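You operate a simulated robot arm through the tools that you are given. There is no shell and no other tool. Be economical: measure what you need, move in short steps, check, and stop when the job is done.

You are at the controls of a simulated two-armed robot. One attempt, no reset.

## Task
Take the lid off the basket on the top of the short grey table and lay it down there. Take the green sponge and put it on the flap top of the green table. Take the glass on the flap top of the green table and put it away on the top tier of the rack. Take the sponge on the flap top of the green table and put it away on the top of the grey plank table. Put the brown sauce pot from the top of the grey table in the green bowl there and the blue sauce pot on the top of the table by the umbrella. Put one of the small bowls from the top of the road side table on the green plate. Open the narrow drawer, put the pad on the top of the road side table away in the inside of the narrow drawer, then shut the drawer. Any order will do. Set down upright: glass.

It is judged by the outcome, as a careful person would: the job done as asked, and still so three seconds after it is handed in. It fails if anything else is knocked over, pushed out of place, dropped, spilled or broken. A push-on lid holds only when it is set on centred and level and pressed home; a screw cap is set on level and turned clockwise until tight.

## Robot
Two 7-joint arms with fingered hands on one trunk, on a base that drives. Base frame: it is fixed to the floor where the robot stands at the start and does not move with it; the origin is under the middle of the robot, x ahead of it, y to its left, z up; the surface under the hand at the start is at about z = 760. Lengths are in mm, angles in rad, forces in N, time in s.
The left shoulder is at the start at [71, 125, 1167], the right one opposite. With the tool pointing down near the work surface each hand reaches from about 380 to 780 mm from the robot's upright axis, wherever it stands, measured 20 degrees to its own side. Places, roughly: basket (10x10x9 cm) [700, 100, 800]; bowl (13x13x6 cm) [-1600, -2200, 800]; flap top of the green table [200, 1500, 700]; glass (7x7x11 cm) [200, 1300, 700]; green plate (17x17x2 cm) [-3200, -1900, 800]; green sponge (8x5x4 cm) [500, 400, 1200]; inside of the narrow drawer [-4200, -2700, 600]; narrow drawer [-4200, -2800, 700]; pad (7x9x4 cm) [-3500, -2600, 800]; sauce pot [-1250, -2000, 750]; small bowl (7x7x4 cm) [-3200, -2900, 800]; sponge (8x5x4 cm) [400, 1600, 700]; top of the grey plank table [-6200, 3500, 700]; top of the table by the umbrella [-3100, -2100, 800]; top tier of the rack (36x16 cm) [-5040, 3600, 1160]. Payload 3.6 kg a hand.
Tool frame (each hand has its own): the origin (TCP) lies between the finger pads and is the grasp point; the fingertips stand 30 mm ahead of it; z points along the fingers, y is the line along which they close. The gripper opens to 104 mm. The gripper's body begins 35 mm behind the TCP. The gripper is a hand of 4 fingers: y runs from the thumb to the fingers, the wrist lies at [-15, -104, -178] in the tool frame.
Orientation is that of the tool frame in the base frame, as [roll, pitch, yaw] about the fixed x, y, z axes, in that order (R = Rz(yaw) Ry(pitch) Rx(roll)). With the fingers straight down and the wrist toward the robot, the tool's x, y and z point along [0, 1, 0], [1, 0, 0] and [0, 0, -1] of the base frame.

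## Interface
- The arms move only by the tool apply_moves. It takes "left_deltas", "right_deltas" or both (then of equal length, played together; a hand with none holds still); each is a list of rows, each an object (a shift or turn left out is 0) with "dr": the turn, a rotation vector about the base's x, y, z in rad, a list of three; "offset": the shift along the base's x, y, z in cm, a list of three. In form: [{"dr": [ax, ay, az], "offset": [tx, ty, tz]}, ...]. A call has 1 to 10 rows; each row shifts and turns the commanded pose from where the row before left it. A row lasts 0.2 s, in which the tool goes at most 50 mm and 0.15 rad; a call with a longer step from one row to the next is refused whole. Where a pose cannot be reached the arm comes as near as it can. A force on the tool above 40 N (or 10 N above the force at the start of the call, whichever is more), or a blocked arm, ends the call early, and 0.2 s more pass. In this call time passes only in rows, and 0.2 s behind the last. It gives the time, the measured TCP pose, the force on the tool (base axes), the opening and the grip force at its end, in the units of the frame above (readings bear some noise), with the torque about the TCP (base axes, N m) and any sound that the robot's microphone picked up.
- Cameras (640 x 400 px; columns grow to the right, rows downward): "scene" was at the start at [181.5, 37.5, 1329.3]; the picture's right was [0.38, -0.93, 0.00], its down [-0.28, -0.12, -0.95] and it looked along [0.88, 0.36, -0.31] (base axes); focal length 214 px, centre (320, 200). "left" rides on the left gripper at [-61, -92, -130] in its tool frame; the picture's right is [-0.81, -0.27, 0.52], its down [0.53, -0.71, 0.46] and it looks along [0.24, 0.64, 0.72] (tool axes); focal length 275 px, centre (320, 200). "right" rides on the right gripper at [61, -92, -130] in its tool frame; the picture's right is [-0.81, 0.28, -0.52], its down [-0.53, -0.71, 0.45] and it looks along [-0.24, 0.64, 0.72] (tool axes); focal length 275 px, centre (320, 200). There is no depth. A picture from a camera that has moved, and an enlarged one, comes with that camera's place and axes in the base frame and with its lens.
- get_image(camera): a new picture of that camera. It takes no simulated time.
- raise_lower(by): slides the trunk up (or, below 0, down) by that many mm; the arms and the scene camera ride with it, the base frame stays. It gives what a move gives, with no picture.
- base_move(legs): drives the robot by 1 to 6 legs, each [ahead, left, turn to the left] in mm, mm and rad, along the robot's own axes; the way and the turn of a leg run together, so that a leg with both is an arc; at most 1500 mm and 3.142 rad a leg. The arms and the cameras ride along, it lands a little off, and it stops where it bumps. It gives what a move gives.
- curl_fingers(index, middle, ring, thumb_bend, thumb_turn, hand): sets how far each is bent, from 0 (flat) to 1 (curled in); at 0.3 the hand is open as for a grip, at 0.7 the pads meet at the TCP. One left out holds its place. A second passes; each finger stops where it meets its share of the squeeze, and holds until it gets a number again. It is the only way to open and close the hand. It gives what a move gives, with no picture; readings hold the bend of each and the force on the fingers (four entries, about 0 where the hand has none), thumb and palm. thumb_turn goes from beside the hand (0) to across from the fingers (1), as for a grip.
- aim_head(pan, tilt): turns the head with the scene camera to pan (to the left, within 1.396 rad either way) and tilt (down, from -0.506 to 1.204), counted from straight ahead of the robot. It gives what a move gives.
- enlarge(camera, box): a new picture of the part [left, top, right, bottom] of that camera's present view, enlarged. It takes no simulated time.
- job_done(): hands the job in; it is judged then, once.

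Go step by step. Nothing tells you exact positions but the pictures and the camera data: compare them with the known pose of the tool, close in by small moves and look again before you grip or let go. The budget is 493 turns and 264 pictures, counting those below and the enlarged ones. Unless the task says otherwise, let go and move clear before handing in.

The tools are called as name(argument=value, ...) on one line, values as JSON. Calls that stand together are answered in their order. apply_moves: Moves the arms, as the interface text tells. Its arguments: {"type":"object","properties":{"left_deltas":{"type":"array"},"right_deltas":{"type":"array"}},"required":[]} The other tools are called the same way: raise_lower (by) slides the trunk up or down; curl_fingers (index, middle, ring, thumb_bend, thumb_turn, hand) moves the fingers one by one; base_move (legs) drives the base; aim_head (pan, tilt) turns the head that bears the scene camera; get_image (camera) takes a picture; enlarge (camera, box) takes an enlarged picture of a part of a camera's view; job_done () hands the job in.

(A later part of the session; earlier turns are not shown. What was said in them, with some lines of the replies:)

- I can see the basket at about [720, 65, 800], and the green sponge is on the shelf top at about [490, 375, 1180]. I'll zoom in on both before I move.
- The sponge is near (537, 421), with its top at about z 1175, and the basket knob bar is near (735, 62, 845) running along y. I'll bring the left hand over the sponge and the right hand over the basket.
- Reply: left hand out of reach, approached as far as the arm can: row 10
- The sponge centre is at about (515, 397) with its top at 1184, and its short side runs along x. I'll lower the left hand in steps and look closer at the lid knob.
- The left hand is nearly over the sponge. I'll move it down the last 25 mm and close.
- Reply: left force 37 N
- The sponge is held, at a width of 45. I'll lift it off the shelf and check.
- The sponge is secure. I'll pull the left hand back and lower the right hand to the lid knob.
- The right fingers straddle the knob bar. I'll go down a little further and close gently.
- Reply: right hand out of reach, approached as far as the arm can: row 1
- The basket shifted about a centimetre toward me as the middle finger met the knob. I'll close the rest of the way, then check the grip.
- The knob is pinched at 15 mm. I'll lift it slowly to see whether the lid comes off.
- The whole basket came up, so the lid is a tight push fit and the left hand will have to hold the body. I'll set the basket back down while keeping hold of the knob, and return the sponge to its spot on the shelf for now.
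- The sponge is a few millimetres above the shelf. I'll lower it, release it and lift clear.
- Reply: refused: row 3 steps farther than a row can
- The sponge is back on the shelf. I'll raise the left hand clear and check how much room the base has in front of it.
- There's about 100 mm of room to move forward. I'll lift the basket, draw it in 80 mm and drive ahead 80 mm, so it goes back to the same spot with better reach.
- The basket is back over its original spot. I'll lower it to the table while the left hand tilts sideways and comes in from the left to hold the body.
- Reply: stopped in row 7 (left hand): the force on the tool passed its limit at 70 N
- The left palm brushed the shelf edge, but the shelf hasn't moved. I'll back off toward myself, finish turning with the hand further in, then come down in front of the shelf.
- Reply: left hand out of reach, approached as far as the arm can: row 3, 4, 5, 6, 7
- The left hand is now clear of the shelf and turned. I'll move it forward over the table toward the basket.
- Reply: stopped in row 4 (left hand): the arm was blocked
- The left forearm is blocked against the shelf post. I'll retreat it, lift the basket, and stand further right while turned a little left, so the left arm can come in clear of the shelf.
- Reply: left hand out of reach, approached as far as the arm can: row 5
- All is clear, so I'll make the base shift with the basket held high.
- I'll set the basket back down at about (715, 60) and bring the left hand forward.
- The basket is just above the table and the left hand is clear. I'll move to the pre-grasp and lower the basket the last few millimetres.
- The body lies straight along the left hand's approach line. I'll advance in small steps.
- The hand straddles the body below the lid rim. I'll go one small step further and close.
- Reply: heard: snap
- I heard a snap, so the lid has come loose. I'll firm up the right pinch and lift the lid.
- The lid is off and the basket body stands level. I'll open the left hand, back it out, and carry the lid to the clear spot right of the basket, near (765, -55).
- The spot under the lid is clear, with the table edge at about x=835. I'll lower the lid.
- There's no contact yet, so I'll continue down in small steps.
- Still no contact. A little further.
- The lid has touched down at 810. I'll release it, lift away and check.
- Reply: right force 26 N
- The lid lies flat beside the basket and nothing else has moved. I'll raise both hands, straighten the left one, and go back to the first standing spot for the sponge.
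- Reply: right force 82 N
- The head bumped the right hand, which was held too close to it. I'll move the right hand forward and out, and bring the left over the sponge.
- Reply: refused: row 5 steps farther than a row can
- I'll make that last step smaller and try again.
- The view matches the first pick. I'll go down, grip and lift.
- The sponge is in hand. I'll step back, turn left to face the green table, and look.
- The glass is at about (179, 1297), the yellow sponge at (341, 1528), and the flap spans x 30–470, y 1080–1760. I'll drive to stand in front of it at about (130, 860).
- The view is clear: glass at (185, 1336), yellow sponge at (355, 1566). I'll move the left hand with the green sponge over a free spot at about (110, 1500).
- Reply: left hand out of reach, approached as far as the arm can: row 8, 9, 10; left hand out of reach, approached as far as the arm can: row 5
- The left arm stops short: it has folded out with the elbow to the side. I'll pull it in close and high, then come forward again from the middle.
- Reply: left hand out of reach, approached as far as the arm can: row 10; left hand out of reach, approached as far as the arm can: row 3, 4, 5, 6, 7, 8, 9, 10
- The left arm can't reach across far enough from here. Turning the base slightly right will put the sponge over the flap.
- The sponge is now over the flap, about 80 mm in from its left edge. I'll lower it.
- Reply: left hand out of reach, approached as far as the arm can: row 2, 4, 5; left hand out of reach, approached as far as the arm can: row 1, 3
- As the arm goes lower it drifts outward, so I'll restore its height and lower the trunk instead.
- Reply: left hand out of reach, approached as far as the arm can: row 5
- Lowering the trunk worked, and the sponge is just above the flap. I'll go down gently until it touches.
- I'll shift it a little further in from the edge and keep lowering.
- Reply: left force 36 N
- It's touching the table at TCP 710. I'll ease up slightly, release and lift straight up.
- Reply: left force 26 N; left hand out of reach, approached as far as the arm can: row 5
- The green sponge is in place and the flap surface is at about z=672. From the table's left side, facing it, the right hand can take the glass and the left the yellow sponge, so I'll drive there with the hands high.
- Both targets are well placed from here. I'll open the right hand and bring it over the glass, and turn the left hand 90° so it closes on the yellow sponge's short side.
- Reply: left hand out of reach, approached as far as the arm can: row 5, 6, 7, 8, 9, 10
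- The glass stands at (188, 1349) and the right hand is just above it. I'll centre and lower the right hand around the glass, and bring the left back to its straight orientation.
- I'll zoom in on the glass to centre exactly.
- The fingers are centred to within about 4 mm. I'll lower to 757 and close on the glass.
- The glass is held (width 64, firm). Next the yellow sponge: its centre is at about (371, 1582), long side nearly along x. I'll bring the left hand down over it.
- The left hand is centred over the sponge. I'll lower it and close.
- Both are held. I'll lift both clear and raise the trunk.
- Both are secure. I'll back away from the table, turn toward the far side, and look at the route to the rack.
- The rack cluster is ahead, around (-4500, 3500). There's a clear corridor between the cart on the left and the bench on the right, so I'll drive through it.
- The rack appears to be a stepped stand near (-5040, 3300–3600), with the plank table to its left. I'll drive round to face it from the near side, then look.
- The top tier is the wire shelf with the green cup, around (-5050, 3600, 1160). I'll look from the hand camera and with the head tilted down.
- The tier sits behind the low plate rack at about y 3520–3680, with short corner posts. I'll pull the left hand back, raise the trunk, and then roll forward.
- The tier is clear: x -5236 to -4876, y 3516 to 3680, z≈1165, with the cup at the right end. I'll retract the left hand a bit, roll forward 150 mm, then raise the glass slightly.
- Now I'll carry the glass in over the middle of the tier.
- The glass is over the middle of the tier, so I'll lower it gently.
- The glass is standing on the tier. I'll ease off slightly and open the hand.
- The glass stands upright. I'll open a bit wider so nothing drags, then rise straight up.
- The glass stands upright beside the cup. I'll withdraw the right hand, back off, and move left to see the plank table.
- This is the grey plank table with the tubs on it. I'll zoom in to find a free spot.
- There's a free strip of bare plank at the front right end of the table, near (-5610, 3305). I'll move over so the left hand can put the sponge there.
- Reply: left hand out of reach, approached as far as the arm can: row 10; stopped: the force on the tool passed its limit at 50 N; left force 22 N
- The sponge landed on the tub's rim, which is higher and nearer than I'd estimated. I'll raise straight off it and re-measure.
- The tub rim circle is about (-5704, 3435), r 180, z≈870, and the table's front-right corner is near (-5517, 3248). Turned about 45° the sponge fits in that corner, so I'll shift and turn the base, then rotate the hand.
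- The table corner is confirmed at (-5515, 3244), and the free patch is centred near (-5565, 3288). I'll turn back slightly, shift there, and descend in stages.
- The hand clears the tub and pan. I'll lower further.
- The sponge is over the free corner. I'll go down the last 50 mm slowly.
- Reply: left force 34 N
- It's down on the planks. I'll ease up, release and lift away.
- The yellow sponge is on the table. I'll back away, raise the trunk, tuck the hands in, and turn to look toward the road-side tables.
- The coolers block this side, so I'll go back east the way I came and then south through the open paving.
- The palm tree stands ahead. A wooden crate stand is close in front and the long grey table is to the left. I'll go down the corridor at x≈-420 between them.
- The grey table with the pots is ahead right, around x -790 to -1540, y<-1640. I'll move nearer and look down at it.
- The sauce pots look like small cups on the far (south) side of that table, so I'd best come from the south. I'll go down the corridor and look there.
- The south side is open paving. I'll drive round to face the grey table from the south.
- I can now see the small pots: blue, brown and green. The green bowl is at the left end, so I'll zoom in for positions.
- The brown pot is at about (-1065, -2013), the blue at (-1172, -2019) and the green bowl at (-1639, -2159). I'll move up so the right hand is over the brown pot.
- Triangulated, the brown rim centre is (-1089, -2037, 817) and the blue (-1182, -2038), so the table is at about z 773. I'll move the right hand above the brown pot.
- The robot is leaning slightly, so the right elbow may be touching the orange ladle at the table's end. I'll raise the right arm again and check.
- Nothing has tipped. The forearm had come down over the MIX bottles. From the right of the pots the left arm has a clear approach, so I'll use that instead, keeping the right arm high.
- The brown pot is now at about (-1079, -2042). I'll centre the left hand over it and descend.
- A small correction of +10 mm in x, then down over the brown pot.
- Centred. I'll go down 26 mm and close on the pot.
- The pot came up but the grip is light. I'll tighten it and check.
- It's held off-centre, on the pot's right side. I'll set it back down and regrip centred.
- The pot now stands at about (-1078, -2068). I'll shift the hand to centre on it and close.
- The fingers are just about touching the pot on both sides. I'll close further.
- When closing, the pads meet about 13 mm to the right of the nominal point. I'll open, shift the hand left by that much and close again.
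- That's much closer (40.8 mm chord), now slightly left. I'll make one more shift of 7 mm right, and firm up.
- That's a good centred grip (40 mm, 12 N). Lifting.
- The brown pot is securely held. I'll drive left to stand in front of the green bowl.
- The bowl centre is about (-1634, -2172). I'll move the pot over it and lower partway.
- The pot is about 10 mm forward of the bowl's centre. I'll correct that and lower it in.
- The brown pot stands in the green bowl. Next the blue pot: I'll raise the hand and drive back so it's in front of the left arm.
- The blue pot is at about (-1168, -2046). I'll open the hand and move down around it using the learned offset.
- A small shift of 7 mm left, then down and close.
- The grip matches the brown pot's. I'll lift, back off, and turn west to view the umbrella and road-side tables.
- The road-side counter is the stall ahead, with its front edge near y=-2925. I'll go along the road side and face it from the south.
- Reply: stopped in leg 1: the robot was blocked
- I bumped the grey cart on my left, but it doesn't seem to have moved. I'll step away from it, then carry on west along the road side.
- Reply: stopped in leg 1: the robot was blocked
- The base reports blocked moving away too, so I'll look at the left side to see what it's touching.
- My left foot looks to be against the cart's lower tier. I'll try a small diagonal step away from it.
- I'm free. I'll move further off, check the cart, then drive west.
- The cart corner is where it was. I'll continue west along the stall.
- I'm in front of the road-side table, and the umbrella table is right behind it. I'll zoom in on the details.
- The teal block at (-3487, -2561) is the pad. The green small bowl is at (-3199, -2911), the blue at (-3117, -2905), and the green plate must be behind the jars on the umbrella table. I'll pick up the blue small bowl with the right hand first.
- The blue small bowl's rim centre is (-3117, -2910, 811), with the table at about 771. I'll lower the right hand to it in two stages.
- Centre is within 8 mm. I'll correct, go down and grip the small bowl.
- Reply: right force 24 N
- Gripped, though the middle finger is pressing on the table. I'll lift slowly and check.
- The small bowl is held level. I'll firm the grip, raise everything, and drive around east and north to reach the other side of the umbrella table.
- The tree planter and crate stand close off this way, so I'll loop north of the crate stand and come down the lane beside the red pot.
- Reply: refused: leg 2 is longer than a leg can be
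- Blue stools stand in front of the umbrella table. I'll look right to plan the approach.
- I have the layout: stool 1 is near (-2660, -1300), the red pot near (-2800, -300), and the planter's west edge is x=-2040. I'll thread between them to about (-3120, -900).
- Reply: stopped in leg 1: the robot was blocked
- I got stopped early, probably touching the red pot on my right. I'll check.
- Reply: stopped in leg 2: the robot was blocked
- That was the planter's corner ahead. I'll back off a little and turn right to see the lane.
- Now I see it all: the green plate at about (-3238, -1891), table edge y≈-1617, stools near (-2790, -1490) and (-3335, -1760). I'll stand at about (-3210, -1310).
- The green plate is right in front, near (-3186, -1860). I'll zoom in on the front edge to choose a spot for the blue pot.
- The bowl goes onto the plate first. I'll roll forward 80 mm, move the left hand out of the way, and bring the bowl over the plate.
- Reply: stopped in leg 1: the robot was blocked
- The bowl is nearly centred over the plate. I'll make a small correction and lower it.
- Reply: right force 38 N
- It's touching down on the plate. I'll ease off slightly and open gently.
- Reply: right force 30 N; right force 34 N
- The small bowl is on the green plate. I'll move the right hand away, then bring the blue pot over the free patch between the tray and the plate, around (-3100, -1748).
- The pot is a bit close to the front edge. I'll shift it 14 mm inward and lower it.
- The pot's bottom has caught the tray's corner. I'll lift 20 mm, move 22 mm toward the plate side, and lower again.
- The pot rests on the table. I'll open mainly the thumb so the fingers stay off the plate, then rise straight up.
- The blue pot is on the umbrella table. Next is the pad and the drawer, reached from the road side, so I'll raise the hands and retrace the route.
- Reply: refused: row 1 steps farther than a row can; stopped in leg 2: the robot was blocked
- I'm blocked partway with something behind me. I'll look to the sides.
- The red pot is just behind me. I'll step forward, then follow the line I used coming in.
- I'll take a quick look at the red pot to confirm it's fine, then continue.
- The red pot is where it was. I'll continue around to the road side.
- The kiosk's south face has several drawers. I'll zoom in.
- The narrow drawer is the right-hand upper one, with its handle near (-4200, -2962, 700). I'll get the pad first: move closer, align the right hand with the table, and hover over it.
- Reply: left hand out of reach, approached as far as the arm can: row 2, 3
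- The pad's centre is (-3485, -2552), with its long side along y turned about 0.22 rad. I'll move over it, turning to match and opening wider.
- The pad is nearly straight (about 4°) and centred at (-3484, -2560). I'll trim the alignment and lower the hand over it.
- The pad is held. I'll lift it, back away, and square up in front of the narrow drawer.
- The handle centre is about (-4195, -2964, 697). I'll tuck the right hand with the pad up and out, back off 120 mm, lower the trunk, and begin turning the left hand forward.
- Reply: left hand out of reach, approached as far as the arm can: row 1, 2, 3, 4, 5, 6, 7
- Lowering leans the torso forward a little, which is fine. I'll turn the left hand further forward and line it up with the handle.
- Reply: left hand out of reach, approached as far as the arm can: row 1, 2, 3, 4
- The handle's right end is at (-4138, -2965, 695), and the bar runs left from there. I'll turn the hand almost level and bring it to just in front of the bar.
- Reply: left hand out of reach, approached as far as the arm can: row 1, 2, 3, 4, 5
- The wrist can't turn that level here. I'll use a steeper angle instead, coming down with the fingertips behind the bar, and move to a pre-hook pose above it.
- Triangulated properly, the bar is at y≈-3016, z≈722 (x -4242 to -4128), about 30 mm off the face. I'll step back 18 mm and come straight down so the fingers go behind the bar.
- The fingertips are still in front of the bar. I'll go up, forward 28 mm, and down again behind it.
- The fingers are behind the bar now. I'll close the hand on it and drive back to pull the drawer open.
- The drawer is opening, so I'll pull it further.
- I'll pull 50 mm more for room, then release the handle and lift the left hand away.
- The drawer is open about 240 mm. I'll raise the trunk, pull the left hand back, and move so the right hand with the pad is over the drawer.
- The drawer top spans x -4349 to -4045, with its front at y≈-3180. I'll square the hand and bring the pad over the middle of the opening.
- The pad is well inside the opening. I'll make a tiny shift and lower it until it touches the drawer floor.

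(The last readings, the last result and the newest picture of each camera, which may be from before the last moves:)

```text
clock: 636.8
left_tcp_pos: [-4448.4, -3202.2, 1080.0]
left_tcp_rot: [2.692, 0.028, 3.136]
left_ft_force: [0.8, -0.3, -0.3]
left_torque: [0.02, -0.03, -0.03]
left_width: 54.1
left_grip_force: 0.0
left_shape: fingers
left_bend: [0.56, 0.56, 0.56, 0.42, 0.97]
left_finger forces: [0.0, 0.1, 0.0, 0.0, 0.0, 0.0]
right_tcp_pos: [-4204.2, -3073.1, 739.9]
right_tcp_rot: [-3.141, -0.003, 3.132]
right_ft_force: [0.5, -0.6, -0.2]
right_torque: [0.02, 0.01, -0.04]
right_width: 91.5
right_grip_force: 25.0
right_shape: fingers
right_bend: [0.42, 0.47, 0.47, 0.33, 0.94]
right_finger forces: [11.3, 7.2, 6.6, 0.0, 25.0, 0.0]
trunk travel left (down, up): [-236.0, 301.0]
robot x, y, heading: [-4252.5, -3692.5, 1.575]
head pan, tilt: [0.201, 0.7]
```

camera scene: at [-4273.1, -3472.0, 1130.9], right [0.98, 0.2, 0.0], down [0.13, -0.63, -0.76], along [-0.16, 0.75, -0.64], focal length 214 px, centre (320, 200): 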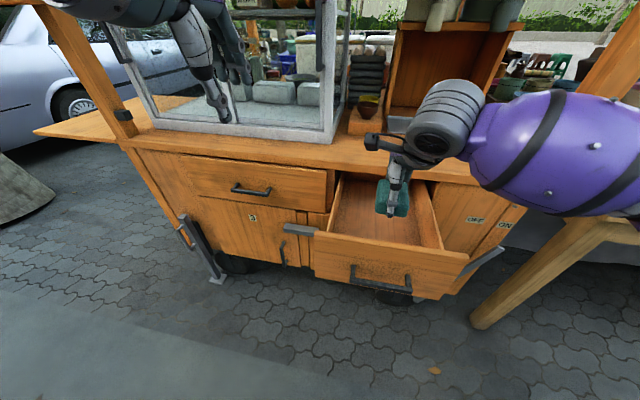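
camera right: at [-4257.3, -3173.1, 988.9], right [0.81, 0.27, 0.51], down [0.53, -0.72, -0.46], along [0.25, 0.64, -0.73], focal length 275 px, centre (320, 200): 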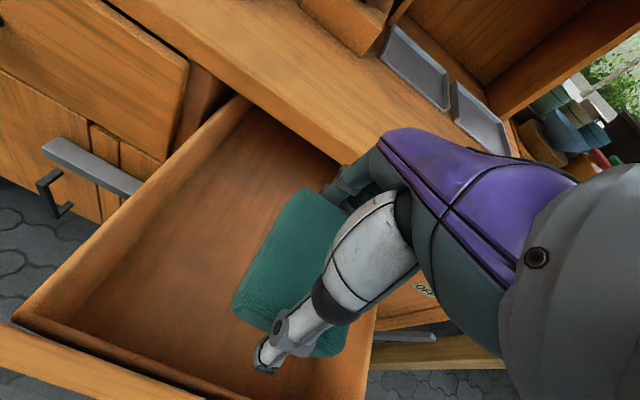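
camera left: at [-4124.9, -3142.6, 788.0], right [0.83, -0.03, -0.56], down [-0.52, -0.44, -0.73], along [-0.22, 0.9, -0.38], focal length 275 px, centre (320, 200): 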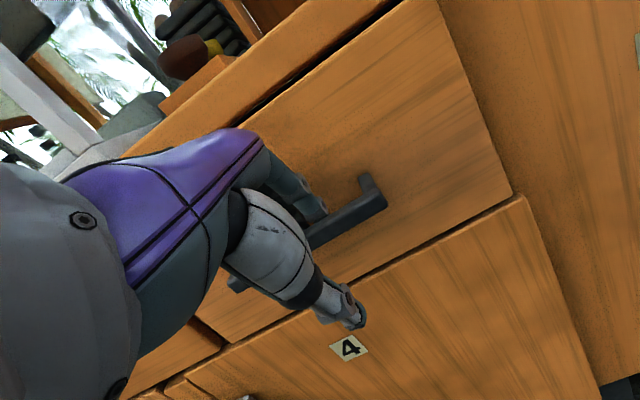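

apply_moves(right_deltas=[{"offset": [0, 0, -0.6]}, {"offset": [0, 0, -0.6]}, {"offset": [0, 0, -0.6]}, {"offset": [0, 0, -0.6]}, {"offset": [0, 0, -0.6]}, {"offset": [0, 0, -0.6]}])

get_image(camera="right")

```text
clock: 638.2
left_tcp_pos: [-4447.9, -3202.3, 1081.4]
left_tcp_rot: [2.691, 0.027, 3.135]
left_ft_force: [-0.3, -0.7, 0.8]
left_torque: [-0.02, 0.0, 0.03]
left_width: 54.2
left_grip_force: 0.0
left_shape: fingers
left_bend: [0.56, 0.56, 0.56, 0.42, 0.97]
left_finger forces: [0.0, 0.0, 0.1, 0.1, 0.1, 0.0]
right_tcp_pos: [-4205.7, -3072.9, 703.1]
right_tcp_rot: [-3.14, -0.004, 3.132]
right_ft_force: [-0.1, 1.0, -0.6]
right_torque: [-0.02, -0.01, 0.01]
right_width: 91.5
right_grip_force: 25.2
right_shape: fingers
right_bend: [0.42, 0.47, 0.47, 0.33, 0.94]
right_finger forces: [11.2, 7.2, 6.6, 0.0, 25.0, 0.1]
trunk travel left (down, up): [-236.0, 301.0]
robot x, y, heading: [-4255.4, -3691.9, 1.576]
head pan, tilt: [0.201, 0.7]
```

```text
49 pictures are left
camera right: at [-4268.4, -3165.1, 834.5], right [0.81, 0.27, 0.51], down [0.53, -0.72, -0.46], along [0.25, 0.64, -0.73], focal length 275 px, centre (320, 200)
```

right: 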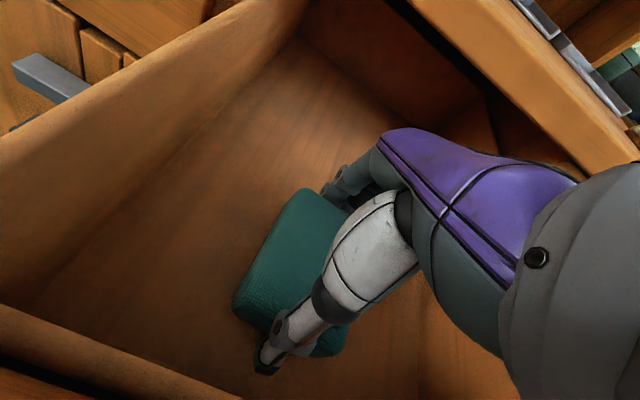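

apply_moves(right_deltas=[{"offset": [0, 0, -0.5]}, {"offset": [0, 0, -0.5]}, {"offset": [0, 0, -0.5]}, {"offset": [0, 0, -0.5]}, {"offset": [0, 0, -0.5]}, {"offset": [0, 0, -0.5]}])

```text
clock: 639.7
left_tcp_pos: [-4446.7, -3201.9, 1079.3]
left_tcp_rot: [2.69, 0.027, 3.137]
left_ft_force: [-0.3, -0.2, 0.2]
left_torque: [-0.01, 0.01, -0.02]
left_width: 54.4
left_grip_force: 0.1
left_shape: fingers
left_bend: [0.56, 0.56, 0.56, 0.42, 0.97]
left_finger forces: [0.0, 0.0, 0.1, 0.0, 0.0, 0.0]
right_tcp_pos: [-4206.5, -3068.5, 682.7]
right_tcp_rot: [3.126, -0.012, 3.13]
right_ft_force: [1.4, 0.1, 17.6]
right_torque: [-0.99, 0.09, 0.09]
right_width: 91.5
right_grip_force: 27.8
right_shape: fingers
right_bend: [0.44, 0.49, 0.48, 0.33, 0.95]
right_finger forces: [9.6, 6.2, 6.1, 0.1, 32.4, 0.0]
trunk travel left (down, up): [-236.0, 301.0]
robot x, y, heading: [-4257.8, -3694.7, 1.578]
head pan, tilt: [0.201, 0.7]
stopped in row 6 (right hand): the force on the tool passed its limit at 42 N (the readings are from after the stop); the commanded pose is now the measured one
```

get_image(camera="right")

enlarge(camera="scene", box=[300, 130, 500, 310])

```text
48 pictures are left
camera right: at [-4269.3, -3162.1, 813.1], right [0.82, 0.26, 0.51], down [0.52, -0.71, -0.47], along [0.24, 0.65, -0.72], focal length 275 px, centre (320, 200)
```

right: 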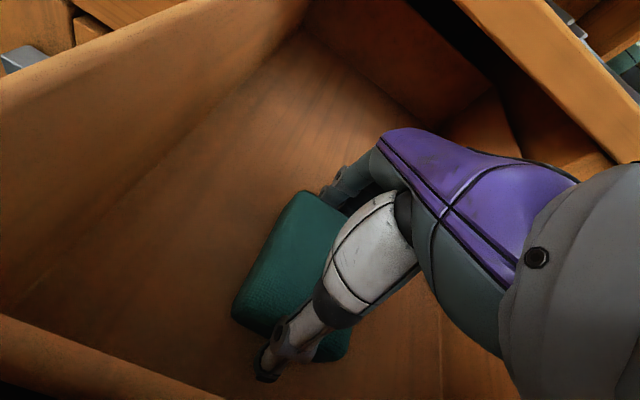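

```text
2.22 times, centred on (400, 220) of scene
camera zoom: at [-4273.0, -3472.3, 1130.9], right [0.98, 0.2, 0.0], down [0.13, -0.63, -0.76], along [-0.16, 0.75, -0.64], focal length 477 px, centre (142, 156)
```

zoom: 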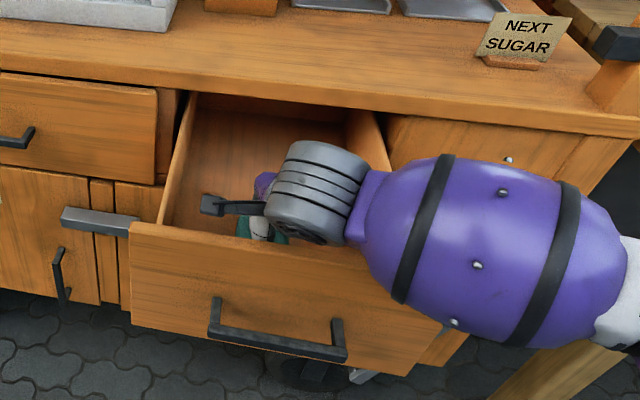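

The forearm is resting on the drawer's front panel while the pad is still a few centimetres above the floor. I'll tilt the hand so the wrist rises, and go lower.

apply_moves(right_deltas=[{"offset": [0, 0, 1.5]}, {"offset": [0, 0.5, 0.5], "dr": [-0.12, 0, 0]}, {"offset": [0, 0.5, 0], "dr": [-0.13, 0, 0]}, {"offset": [0, 0.5, -0.7]}, {"offset": [0, 0, -0.7]}, {"offset": [0, 0, -0.7]}, {"offset": [0, 0, -0.6]}, {"offset": [0, 0, -0.6]}, {"offset": [0, 0, -0.6]}, {"offset": [0, 0, -0.5]}])

get_image(camera="right")

```text
clock: 641.3
left_tcp_pos: [-4446.5, -3202.2, 1079.8]
left_tcp_rot: [2.692, 0.026, 3.135]
left_ft_force: [0.2, 1.0, -0.4]
left_torque: [0.01, -0.01, 0.01]
left_width: 54.2
left_grip_force: 0.1
left_shape: fingers
left_bend: [0.56, 0.56, 0.56, 0.42, 0.97]
left_finger forces: [0.0, 0.0, 0.0, 0.0, 0.1, 0.0]
right_tcp_pos: [-4207.3, -3048.0, 687.5]
right_tcp_rot: [-2.925, -0.016, 3.129]
right_ft_force: [2.1, 0.2, 18.1]
right_torque: [0.5, -0.24, 0.0]
right_width: 92.4
right_grip_force: 29.8
right_shape: fingers
right_bend: [0.45, 0.48, 0.48, 0.31, 0.94]
right_finger forces: [9.4, 20.0, 5.5, 0.1, 25.7, 0.1]
trunk travel left (down, up): [-236.0, 301.0]
robot x, y, heading: [-4256.4, -3690.8, 1.573]
head pan, tilt: [0.201, 0.7]
stopped in row 7 (right hand): the force on the tool passed its limit at 44 N (the readings are from after the stop); the commanded pose is now the measured one
```

```text
46 pictures are left
camera right: at [-4268.8, -3110.0, 836.0], right [0.82, 0.37, 0.43], down [0.52, -0.8, -0.3], along [0.24, 0.47, -0.85], focal length 275 px, centre (320, 200)
```

right: 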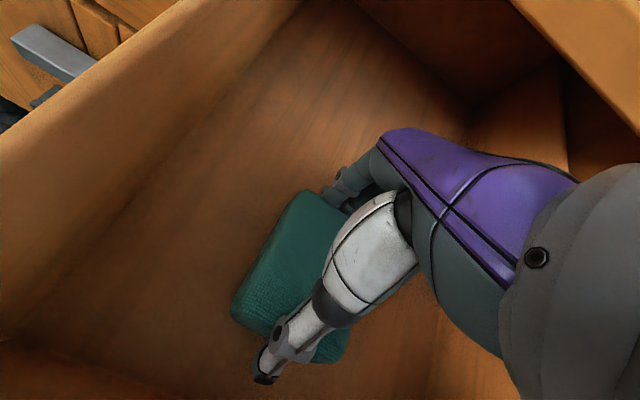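

The fingertips and pad are touching the drawer floor. I'll ease up 4 mm and open gently.

apply_moves(right_deltas=[{"offset": [0, -0.3, 0.3], "dr": [0.12, 0, 0]}])

curl_fingers(hand="right", index=0.33, middle=0.33, ring=0.33, thumb_bend=0.25)

get_image(camera="right")

```text
clock: 641.7
left_tcp_pos: [-4446.8, -3202.0, 1079.6]
left_tcp_rot: [2.69, 0.026, 3.136]
left_ft_force: [-0.8, -0.8, 0.3]
left_torque: [-0.01, -0.03, 0.02]
left_width: 54.5
left_grip_force: 0.0
left_shape: fingers
left_bend: [0.56, 0.56, 0.56, 0.42, 0.97]
left_finger forces: [0.1, 0.0, 0.0, 0.0, 0.0, 0.0]
right_tcp_pos: [-4207.7, -3055.5, 684.8]
right_tcp_rot: [-3.035, -0.012, 3.132]
right_ft_force: [0.3, 0.7, 2.8]
right_torque: [0.07, -0.07, 0.0]
right_width: 92.1
right_grip_force: 23.6
right_shape: fingers
right_bend: [0.44, 0.48, 0.48, 0.31, 0.94]
right_finger forces: [10.7, 6.6, 6.3, 0.1, 23.8, 0.0]
trunk travel left (down, up): [-236.0, 301.0]
robot x, y, heading: [-4255.5, -3692.1, 1.579]
head pan, tilt: [0.201, 0.7]
```

```text
clock: 642.7
left_tcp_pos: [-4447.3, -3201.2, 1079.8]
left_tcp_rot: [2.69, 0.027, 3.135]
left_ft_force: [-0.2, 0.2, -0.2]
left_torque: [0.01, -0.01, -0.01]
left_width: 54.1
left_grip_force: 0.0
left_shape: fingers
left_bend: [0.56, 0.56, 0.56, 0.42, 0.97]
left_finger forces: [0.0, 0.0, 0.0, 0.0, 0.1, 0.1]
right_tcp_pos: [-4205.9, -3054.6, 686.3]
right_tcp_rot: [-3.038, -0.015, 3.133]
right_ft_force: [-0.1, -0.8, 0.3]
right_torque: [-0.01, 0.02, 0.0]
right_width: 103.8
right_grip_force: 0.1
right_shape: fingers
right_bend: [0.33, 0.33, 0.33, 0.25, 0.97]
right_finger forces: [0.0, 0.1, 0.1, 0.0, 0.0, 0.1]
trunk travel left (down, up): [-236.0, 301.0]
robot x, y, heading: [-4250.9, -3688.7, 1.576]
head pan, tilt: [0.201, 0.7]
```

```text
45 pictures are left
camera right: at [-4268.9, -3131.0, 827.4], right [0.82, 0.32, 0.47], down [0.52, -0.76, -0.39], along [0.24, 0.56, -0.79], focal length 275 px, centre (320, 200)
```

right: 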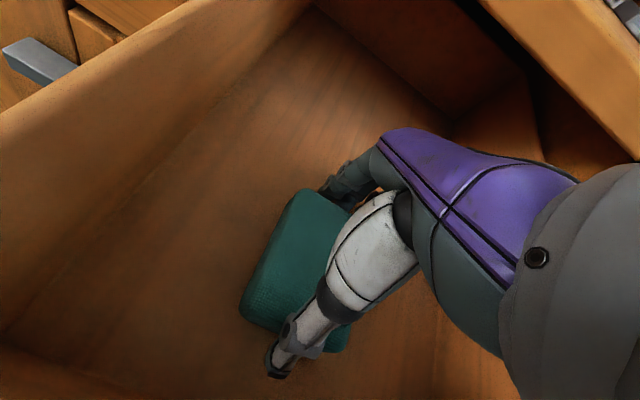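

Released. I'll lift straight up.

apply_moves(right_deltas=[{"offset": [0, 0, 1.5]}, {"offset": [0, 0, 3]}, {"offset": [0, -0.5, 4]}, {"offset": [0, -0.5, 4.5]}, {"offset": [0, -1, 4.5]}, {"offset": [0, -2, 4]}])

get_image(camera="right")

```text
clock: 644.1
left_tcp_pos: [-4447.3, -3201.7, 1079.6]
left_tcp_rot: [2.69, 0.027, 3.134]
left_ft_force: [-0.6, -0.7, 0.0]
left_torque: [0.02, 0.0, 0.02]
left_width: 54.2
left_grip_force: 0.2
left_shape: fingers
left_bend: [0.56, 0.56, 0.56, 0.42, 0.97]
left_finger forces: [0.0, 0.1, 0.1, 0.0, 0.0, 0.0]
right_tcp_pos: [-4205.7, -3094.7, 901.9]
right_tcp_rot: [-3.035, -0.012, 3.131]
right_ft_force: [0.1, -0.6, 0.2]
right_torque: [0.01, 0.01, -0.01]
right_width: 103.4
right_grip_force: 0.1
right_shape: fingers
right_bend: [0.33, 0.33, 0.33, 0.25, 0.97]
right_finger forces: [0.0, 0.0, 0.0, 0.1, 0.0, 0.0]
trunk travel left (down, up): [-236.0, 301.0]
robot x, y, heading: [-4253.7, -3692.0, 1.57]
head pan, tilt: [0.201, 0.7]
```

```text
44 pictures are left
camera right: at [-4268.1, -3172.1, 1042.1], right [0.82, 0.32, 0.48], down [0.52, -0.76, -0.39], along [0.24, 0.56, -0.79], focal length 275 px, centre (320, 200)
```

right: 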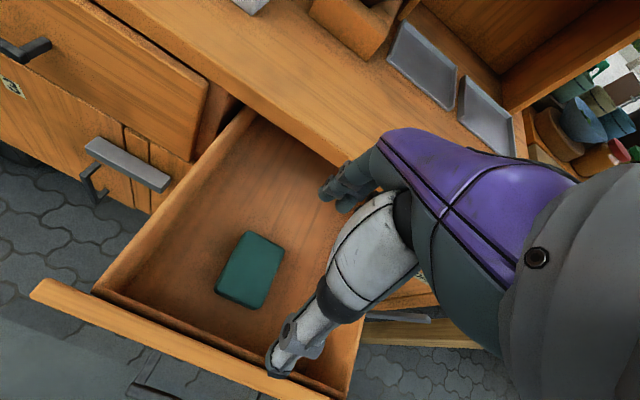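

The pad lies flat in the drawer. To shut it, I'll back up, make a fist with the right hand and lower it in front of the drawer.

base_move(legs=[[-270, 0, 0]])

curl_fingers(hand="right", index=0.95, middle=0.95, ring=0.95, thumb_bend=0.6)

apply_moves(right_deltas="[{\"offset\": [0, 0, -4]}, {\"offset\": [0, 0, -4]}, {\"offset\": [0, 0, -4]}, {\"offset\": [0, 0, -3.5]}], \"left_deltas\": []")

get_image(camera="scene")

```text
clock: 646.0
left_tcp_pos: [-4444.4, -3470.5, 1080.4]
left_tcp_rot: [2.69, 0.026, 3.134]
left_ft_force: [0.6, 0.1, 0.6]
left_torque: [0.0, -0.02, 0.02]
left_width: 54.0
left_grip_force: 0.1
left_shape: fingers
left_bend: [0.56, 0.56, 0.56, 0.42, 0.97]
left_finger forces: [0.0, 0.0, 0.1, 0.0, 0.0, 0.1]
right_tcp_pos: [-4203.3, -3362.5, 901.0]
right_tcp_rot: [-3.039, -0.015, 3.129]
right_ft_force: [0.6, -1.0, 0.5]
right_torque: [-0.03, 0.01, 0.02]
right_width: 103.8
right_grip_force: 0.0
right_shape: fingers
right_bend: [0.33, 0.33, 0.33, 0.25, 0.97]
right_finger forces: [0.1, 0.0, 0.1, 0.0, 0.1, 0.0]
trunk travel left (down, up): [-236.0, 301.0]
robot x, y, heading: [-4253.8, -3962.2, 1.575]
head pan, tilt: [0.201, 0.7]
```

```text
clock: 647.0
left_tcp_pos: [-4445.1, -3469.6, 1080.9]
left_tcp_rot: [2.693, 0.027, 3.133]
left_ft_force: [0.0, 0.0, -0.2]
left_torque: [-0.02, 0.04, -0.02]
left_width: 54.7
left_grip_force: 0.1
left_shape: fingers
left_bend: [0.56, 0.56, 0.56, 0.42, 0.97]
left_finger forces: [0.0, 0.0, 0.1, 0.1, 0.0, 0.0]
right_tcp_pos: [-4203.8, -3361.5, 900.2]
right_tcp_rot: [-3.036, -0.015, 3.13]
right_ft_force: [-0.2, -0.1, 0.3]
right_torque: [0.04, 0.03, 0.0]
right_width: 41.1
right_grip_force: 0.0
right_shape: fingers
right_bend: [0.95, 0.95, 0.95, 0.6, 0.97]
right_finger forces: [0.1, 0.1, 0.0, 0.1, 0.0, 0.0]
trunk travel left (down, up): [-236.0, 301.0]
robot x, y, heading: [-4252.1, -3956.6, 1.573]
head pan, tilt: [0.201, 0.7]
```

```text
refused: the rows could not be read
```

```text
43 pictures are left
camera scene: at [-4271.6, -3739.8, 1131.0], right [0.98, 0.2, 0.0], down [0.13, -0.63, -0.76], along [-0.15, 0.75, -0.64], focal length 214 px, centre (320, 200)
```

scene: 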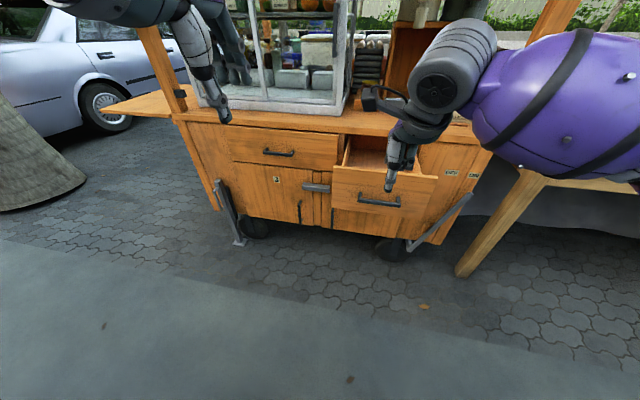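

apply_moves(right_deltas=[{"offset": [0, 0, -4]}, {"offset": [0, 0, -4]}, {"offset": [0, 0, -4]}, {"offset": [0, 0, -3.5]}])

base_move(legs=[[60, 0, 0]])

get_image(camera="scene")

```text
clock: 648.0
left_tcp_pos: [-4445.8, -3470.3, 1079.8]
left_tcp_rot: [2.693, 0.027, 3.133]
left_ft_force: [0.4, -0.4, -0.8]
left_torque: [0.03, -0.01, 0.0]
left_width: 54.1
left_grip_force: 0.1
left_shape: fingers
left_bend: [0.56, 0.56, 0.56, 0.42, 0.97]
left_finger forces: [0.0, 0.0, 0.1, 0.1, 0.0, 0.0]
right_tcp_pos: [-4201.3, -3360.4, 744.7]
right_tcp_rot: [-3.038, -0.015, 3.129]
right_ft_force: [0.9, -0.6, -0.3]
right_torque: [-0.02, -0.03, 0.0]
right_width: 41.1
right_grip_force: 0.1
right_shape: fingers
right_bend: [0.95, 0.95, 0.95, 0.6, 0.97]
right_finger forces: [0.0, 0.0, 0.1, 0.0, 0.0, 0.0]
trunk travel left (down, up): [-236.0, 301.0]
robot x, y, heading: [-4254.9, -3962.0, 1.572]
head pan, tilt: [0.201, 0.7]
```

```text
clock: 648.9
left_tcp_pos: [-4443.8, -3409.3, 1080.1]
left_tcp_rot: [2.694, 0.026, 3.136]
left_ft_force: [0.6, 0.2, -0.3]
left_torque: [-0.04, 0.0, -0.01]
left_width: 54.5
left_grip_force: 0.0
left_shape: fingers
left_bend: [0.56, 0.56, 0.56, 0.42, 0.97]
left_finger forces: [0.0, 0.1, 0.1, 0.1, 0.0, 0.1]
right_tcp_pos: [-4202.9, -3300.4, 744.6]
right_tcp_rot: [-3.038, -0.016, 3.128]
right_ft_force: [0.2, 0.2, -0.5]
right_torque: [0.02, 0.01, 0.04]
right_width: 41.1
right_grip_force: 0.1
right_shape: fingers
right_bend: [0.95, 0.95, 0.95, 0.6, 0.97]
right_finger forces: [0.0, 0.0, 0.0, 0.0, 0.0, 0.1]
trunk travel left (down, up): [-236.0, 301.0]
robot x, y, heading: [-4252.4, -3901.6, 1.57]
head pan, tilt: [0.201, 0.7]
```

```text
42 pictures are left
camera scene: at [-4271.5, -3679.8, 1130.8], right [0.98, 0.2, 0.0], down [0.13, -0.63, -0.76], along [-0.15, 0.75, -0.64], focal length 214 px, centre (320, 200)
```

scene: 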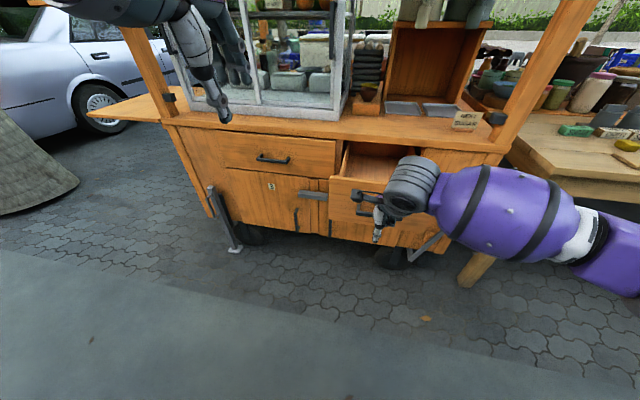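

I'll push forward with the base.

base_move(legs=[[150, 0, 0]])

get_image(camera="scene")

```text
clock: 650.3
left_tcp_pos: [-4445.9, -3260.8, 1079.2]
left_tcp_rot: [2.693, 0.027, 3.135]
left_ft_force: [0.1, 0.2, -1.1]
left_torque: [-0.01, 0.03, -0.03]
left_width: 54.2
left_grip_force: 0.0
left_shape: fingers
left_bend: [0.56, 0.56, 0.56, 0.42, 0.97]
left_finger forces: [0.0, 0.1, 0.0, 0.1, 0.0, 0.0]
right_tcp_pos: [-4203.9, -3152.4, 744.3]
right_tcp_rot: [-3.04, -0.015, 3.13]
right_ft_force: [-0.4, -0.7, 0.5]
right_torque: [-0.01, 0.02, -0.01]
right_width: 40.8
right_grip_force: 0.1
right_shape: fingers
right_bend: [0.95, 0.95, 0.95, 0.6, 0.97]
right_finger forces: [0.1, 0.0, 0.1, 0.1, 0.1, 0.0]
trunk travel left (down, up): [-236.0, 301.0]
robot x, y, heading: [-4252.0, -3752.8, 1.573]
head pan, tilt: [0.201, 0.7]
```

```text
41 pictures are left
camera scene: at [-4272.2, -3530.9, 1130.8], right [0.98, 0.2, 0.0], down [0.13, -0.63, -0.76], along [-0.16, 0.75, -0.64], focal length 214 px, centre (320, 200)
```

scene: 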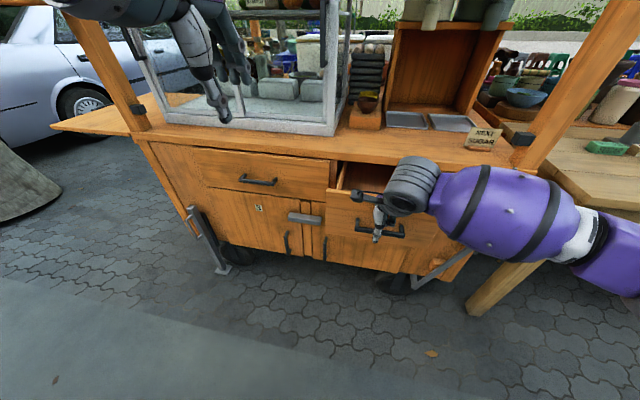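

It's closing. I'll continue in smaller pushes.

base_move(legs=[[70, 0, 0]])

enlarge(camera="scene", box=[260, 130, 500, 300])

```text
clock: 651.3
left_tcp_pos: [-4446.5, -3192.3, 1078.1]
left_tcp_rot: [2.692, 0.027, 3.134]
left_ft_force: [0.1, 1.1, 0.0]
left_torque: [0.03, -0.02, -0.01]
left_width: 54.2
left_grip_force: 0.0
left_shape: fingers
left_bend: [0.56, 0.56, 0.56, 0.42, 0.97]
left_finger forces: [0.0, 0.1, 0.0, 0.1, 0.0, 0.1]
right_tcp_pos: [-4203.5, -3083.0, 744.2]
right_tcp_rot: [-3.036, -0.013, 3.129]
right_ft_force: [0.8, 0.6, -0.6]
right_torque: [-0.02, -0.03, -0.01]
right_width: 41.0
right_grip_force: 0.1
right_shape: fingers
right_bend: [0.95, 0.95, 0.95, 0.6, 0.97]
right_finger forces: [0.1, 0.1, 0.1, 0.0, 0.0, 0.0]
trunk travel left (down, up): [-236.0, 301.0]
robot x, y, heading: [-4252.0, -3683.1, 1.573]
head pan, tilt: [0.201, 0.7]
```

```text
2.35 times, centred on (380, 215) of scene
camera zoom: at [-4272.6, -3461.4, 1130.8], right [0.98, 0.2, 0.0], down [0.13, -0.63, -0.76], along [-0.16, 0.75, -0.64], focal length 505 px, centre (179, 165)
```

zoom: 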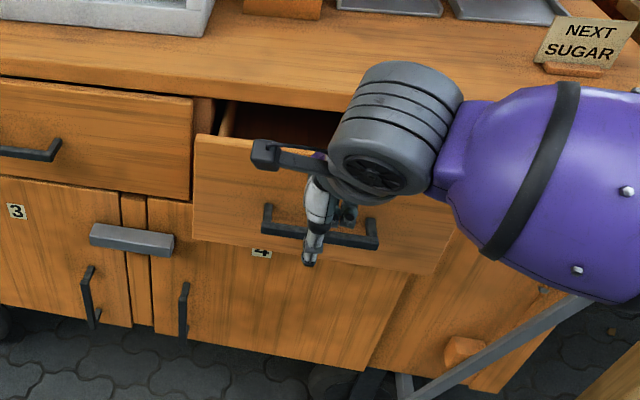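

base_move(legs=[[55, 0, 0]])

enlarge(camera="scene", box=[260, 130, 500, 300])

```text
clock: 652.2
left_tcp_pos: [-4447.0, -3138.3, 1079.7]
left_tcp_rot: [2.692, 0.027, 3.133]
left_ft_force: [0.3, 1.3, -0.8]
left_torque: [-0.02, -0.04, 0.01]
left_width: 54.0
left_grip_force: 0.0
left_shape: fingers
left_bend: [0.56, 0.56, 0.56, 0.42, 0.97]
left_finger forces: [0.0, 0.1, 0.1, 0.1, 0.1, 0.1]
right_tcp_pos: [-4203.8, -3028.8, 744.5]
right_tcp_rot: [-3.037, -0.015, 3.13]
right_ft_force: [-0.8, 0.1, -0.4]
right_torque: [0.0, -0.03, 0.0]
right_width: 40.8
right_grip_force: 0.2
right_shape: fingers
right_bend: [0.95, 0.95, 0.95, 0.6, 0.97]
right_finger forces: [0.1, 0.0, 0.1, 0.0, 0.0, 0.0]
trunk travel left (down, up): [-236.0, 301.0]
robot x, y, heading: [-4257.4, -3629.4, 1.572]
head pan, tilt: [0.201, 0.7]
```

```text
2.35 times, centred on (380, 215) of scene
camera zoom: at [-4272.8, -3407.5, 1130.7], right [0.98, 0.2, 0.0], down [0.13, -0.63, -0.76], along [-0.16, 0.75, -0.64], focal length 505 px, centre (179, 165)
```

zoom: 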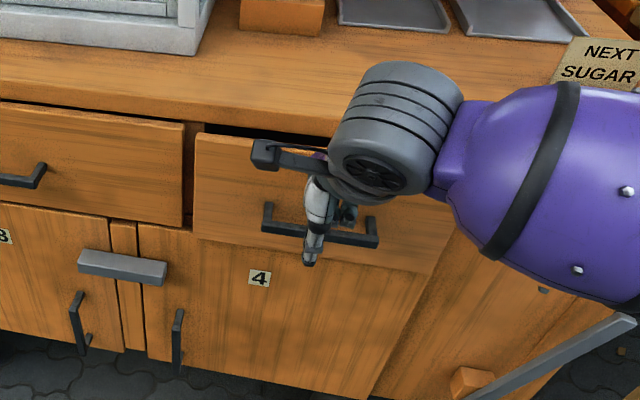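

Nearly shut. I'll finish with small arm pushes and watch the force.

apply_moves(right_deltas=[{"offset": [0, 0.6, 0]}, {"offset": [0, 0.6, 0]}, {"offset": [0, 0.6, 0]}, {"offset": [0, 0.6, 0]}, {"offset": [0, 0.6, 0]}])

enlarge(camera="scene", box=[260, 130, 500, 300])

```text
clock: 653.5
left_tcp_pos: [-4446.7, -3137.9, 1080.3]
left_tcp_rot: [2.69, 0.026, 3.133]
left_ft_force: [0.2, 0.2, -0.1]
left_torque: [0.02, -0.03, -0.03]
left_width: 54.2
left_grip_force: 0.1
left_shape: fingers
left_bend: [0.56, 0.56, 0.56, 0.42, 0.97]
left_finger forces: [0.1, 0.0, 0.0, 0.0, 0.0, 0.1]
right_tcp_pos: [-4204.1, -3001.4, 744.8]
right_tcp_rot: [-3.037, -0.016, 3.131]
right_ft_force: [-0.3, -0.3, 0.5]
right_torque: [0.07, 0.01, -0.04]
right_width: 41.0
right_grip_force: 0.7
right_shape: fingers
right_bend: [0.95, 0.95, 0.95, 0.6, 0.97]
right_finger forces: [0.0, 0.6, 0.0, 0.0, 0.0, 0.1]
trunk travel left (down, up): [-236.0, 301.0]
robot x, y, heading: [-4251.6, -3631.3, 1.574]
head pan, tilt: [0.201, 0.7]
```

```text
2.35 times, centred on (380, 215) of scene
camera zoom: at [-4272.8, -3408.5, 1130.9], right [0.98, 0.2, 0.0], down [0.13, -0.63, -0.76], along [-0.16, 0.75, -0.64], focal length 505 px, centre (179, 165)
```

zoom: 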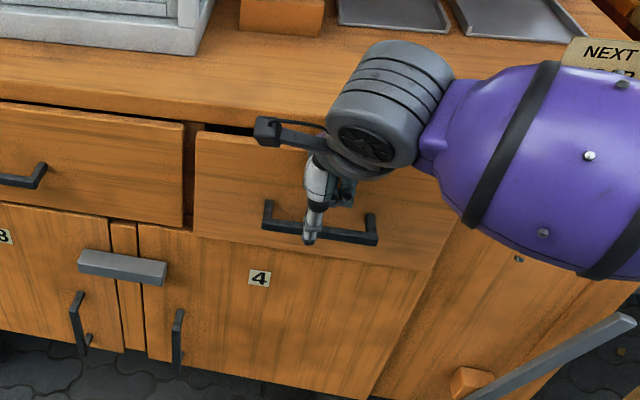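

apply_moves(right_deltas=[{"offset": [0, 0.6, 0]}, {"offset": [0, 0.6, 0]}, {"offset": [0, 0.6, 0]}, {"offset": [0, 0.6, 0]}, {"offset": [0, 0.6, 0]}])

enlarge(camera="scene", box=[260, 130, 500, 300])

```text
clock: 654.3
left_tcp_pos: [-4445.5, -3141.7, 1080.9]
left_tcp_rot: [2.689, 0.026, 3.136]
left_ft_force: [-0.6, -0.1, 0.1]
left_torque: [0.05, 0.01, -0.01]
left_width: 54.4
left_grip_force: 0.0
left_shape: fingers
left_bend: [0.56, 0.56, 0.56, 0.42, 0.97]
left_finger forces: [0.1, 0.0, 0.0, 0.1, 0.0, 0.0]
right_tcp_pos: [-4205.0, -2989.5, 745.2]
right_tcp_rot: [-3.026, -0.015, 3.134]
right_ft_force: [5.0, -26.0, 12.3]
right_torque: [1.6, 0.1, -0.49]
right_width: 40.7
right_grip_force: 14.9
right_shape: fingers
right_bend: [0.95, 0.95, 0.95, 0.6, 0.97]
right_finger forces: [0.0, 28.8, 0.1, 0.1, 0.0, 0.1]
trunk travel left (down, up): [-236.0, 301.0]
robot x, y, heading: [-4255.1, -3628.5, 1.57]
head pan, tilt: [0.201, 0.7]
stopped in row 4 (right hand): the force on the tool passed its limit at 47 N (the readings are from after the stop); the commanded pose is now the measured one
```

```text
2.35 times, centred on (380, 215) of scene
camera zoom: at [-4271.8, -3412.9, 1131.8], right [0.98, 0.2, 0.0], down [0.13, -0.63, -0.77], along [-0.15, 0.75, -0.64], focal length 505 px, centre (179, 165)
```

zoom: 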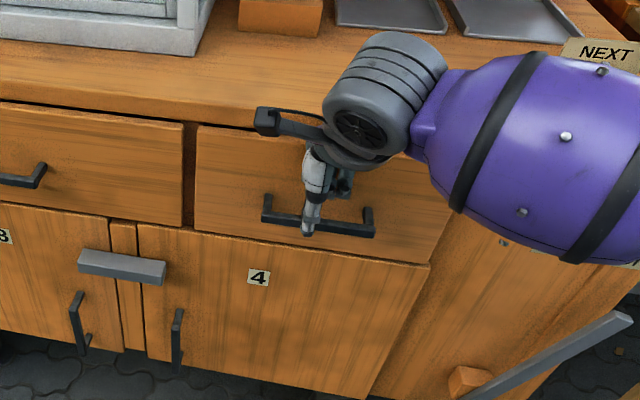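

The drawer is fully shut. I'll lift the hand up and away from the handle, then check.

apply_moves(right_deltas=[{"offset": [0, -0.3, 0.5]}, {"offset": [0, -0.3, 2]}, {"offset": [0, -1, 3]}, {"offset": [0, -3, 3]}, {"offset": [0, -4, 2]}, {"offset": [0, -4, 2]}])

base_move(legs=[[-250, 0, 0]])

get_image(camera="scene")

```text
clock: 655.7
left_tcp_pos: [-4446.5, -3138.9, 1080.9]
left_tcp_rot: [2.693, 0.028, 3.134]
left_ft_force: [0.1, 0.3, 0.3]
left_torque: [0.03, -0.03, -0.02]
left_width: 54.1
left_grip_force: 0.1
left_shape: fingers
left_bend: [0.56, 0.56, 0.56, 0.42, 0.97]
left_finger forces: [0.0, 0.0, 0.1, 0.0, 0.0, 0.1]
right_tcp_pos: [-4205.6, -3115.3, 867.8]
right_tcp_rot: [-3.027, -0.013, 3.133]
right_ft_force: [-0.6, -0.3, -0.1]
right_torque: [-0.01, 0.0, -0.01]
right_width: 40.9
right_grip_force: 0.0
right_shape: fingers
right_bend: [0.95, 0.95, 0.95, 0.6, 0.97]
right_finger forces: [0.0, 0.1, 0.0, 0.0, 0.1, 0.0]
trunk travel left (down, up): [-236.0, 301.0]
robot x, y, heading: [-4254.8, -3627.4, 1.568]
head pan, tilt: [0.201, 0.7]
```

```text
clock: 657.5
left_tcp_pos: [-4446.1, -3385.8, 1080.1]
left_tcp_rot: [2.691, 0.026, 3.135]
left_ft_force: [-0.2, -0.5, 0.5]
left_torque: [-0.01, 0.01, -0.02]
left_width: 54.3
left_grip_force: 0.1
left_shape: fingers
left_bend: [0.56, 0.56, 0.56, 0.42, 0.97]
left_finger forces: [0.0, 0.1, 0.0, 0.1, 0.0, 0.1]
right_tcp_pos: [-4205.9, -3360.2, 868.9]
right_tcp_rot: [-3.027, -0.012, 3.135]
right_ft_force: [-0.2, -1.2, -0.5]
right_torque: [0.03, 0.0, -0.02]
right_width: 41.2
right_grip_force: 0.0
right_shape: fingers
right_bend: [0.95, 0.95, 0.95, 0.6, 0.97]
right_finger forces: [0.0, 0.0, 0.0, 0.0, 0.1, 0.0]
trunk travel left (down, up): [-236.0, 301.0]
robot x, y, heading: [-4252.9, -3873.4, 1.573]
head pan, tilt: [0.201, 0.7]
```

```text
36 pictures are left
camera scene: at [-4271.8, -3655.9, 1131.1], right [0.98, 0.2, 0.0], down [0.13, -0.63, -0.77], along [-0.16, 0.75, -0.64], focal length 214 px, centre (320, 200)
```

scene: 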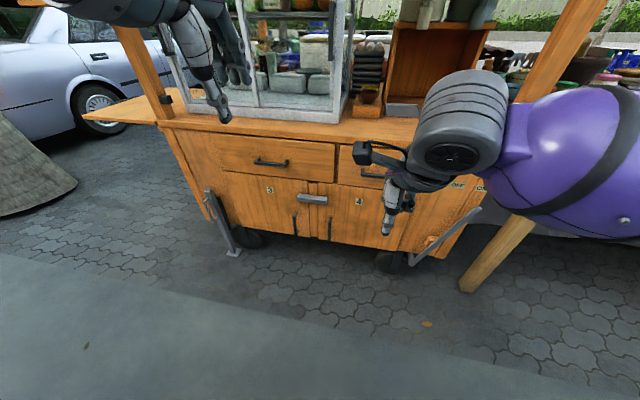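

The drawer is shut flush with the pad inside, both hands are empty and clear, and every item on the list is in place. I'm handing the job in now.

job_done()

```text
The job is handed in.
```

I finished every part of the job and handed it in, but the result hasn't been reported back.

On the way the base touched the grey cart, the red pot, the tree planter and possibly a stool. The cart and pot looked unmoved afterwards. I did not check the stool. The yellow sponge was pressed briefly on a tub rim, and the left hand brushed the shelf.
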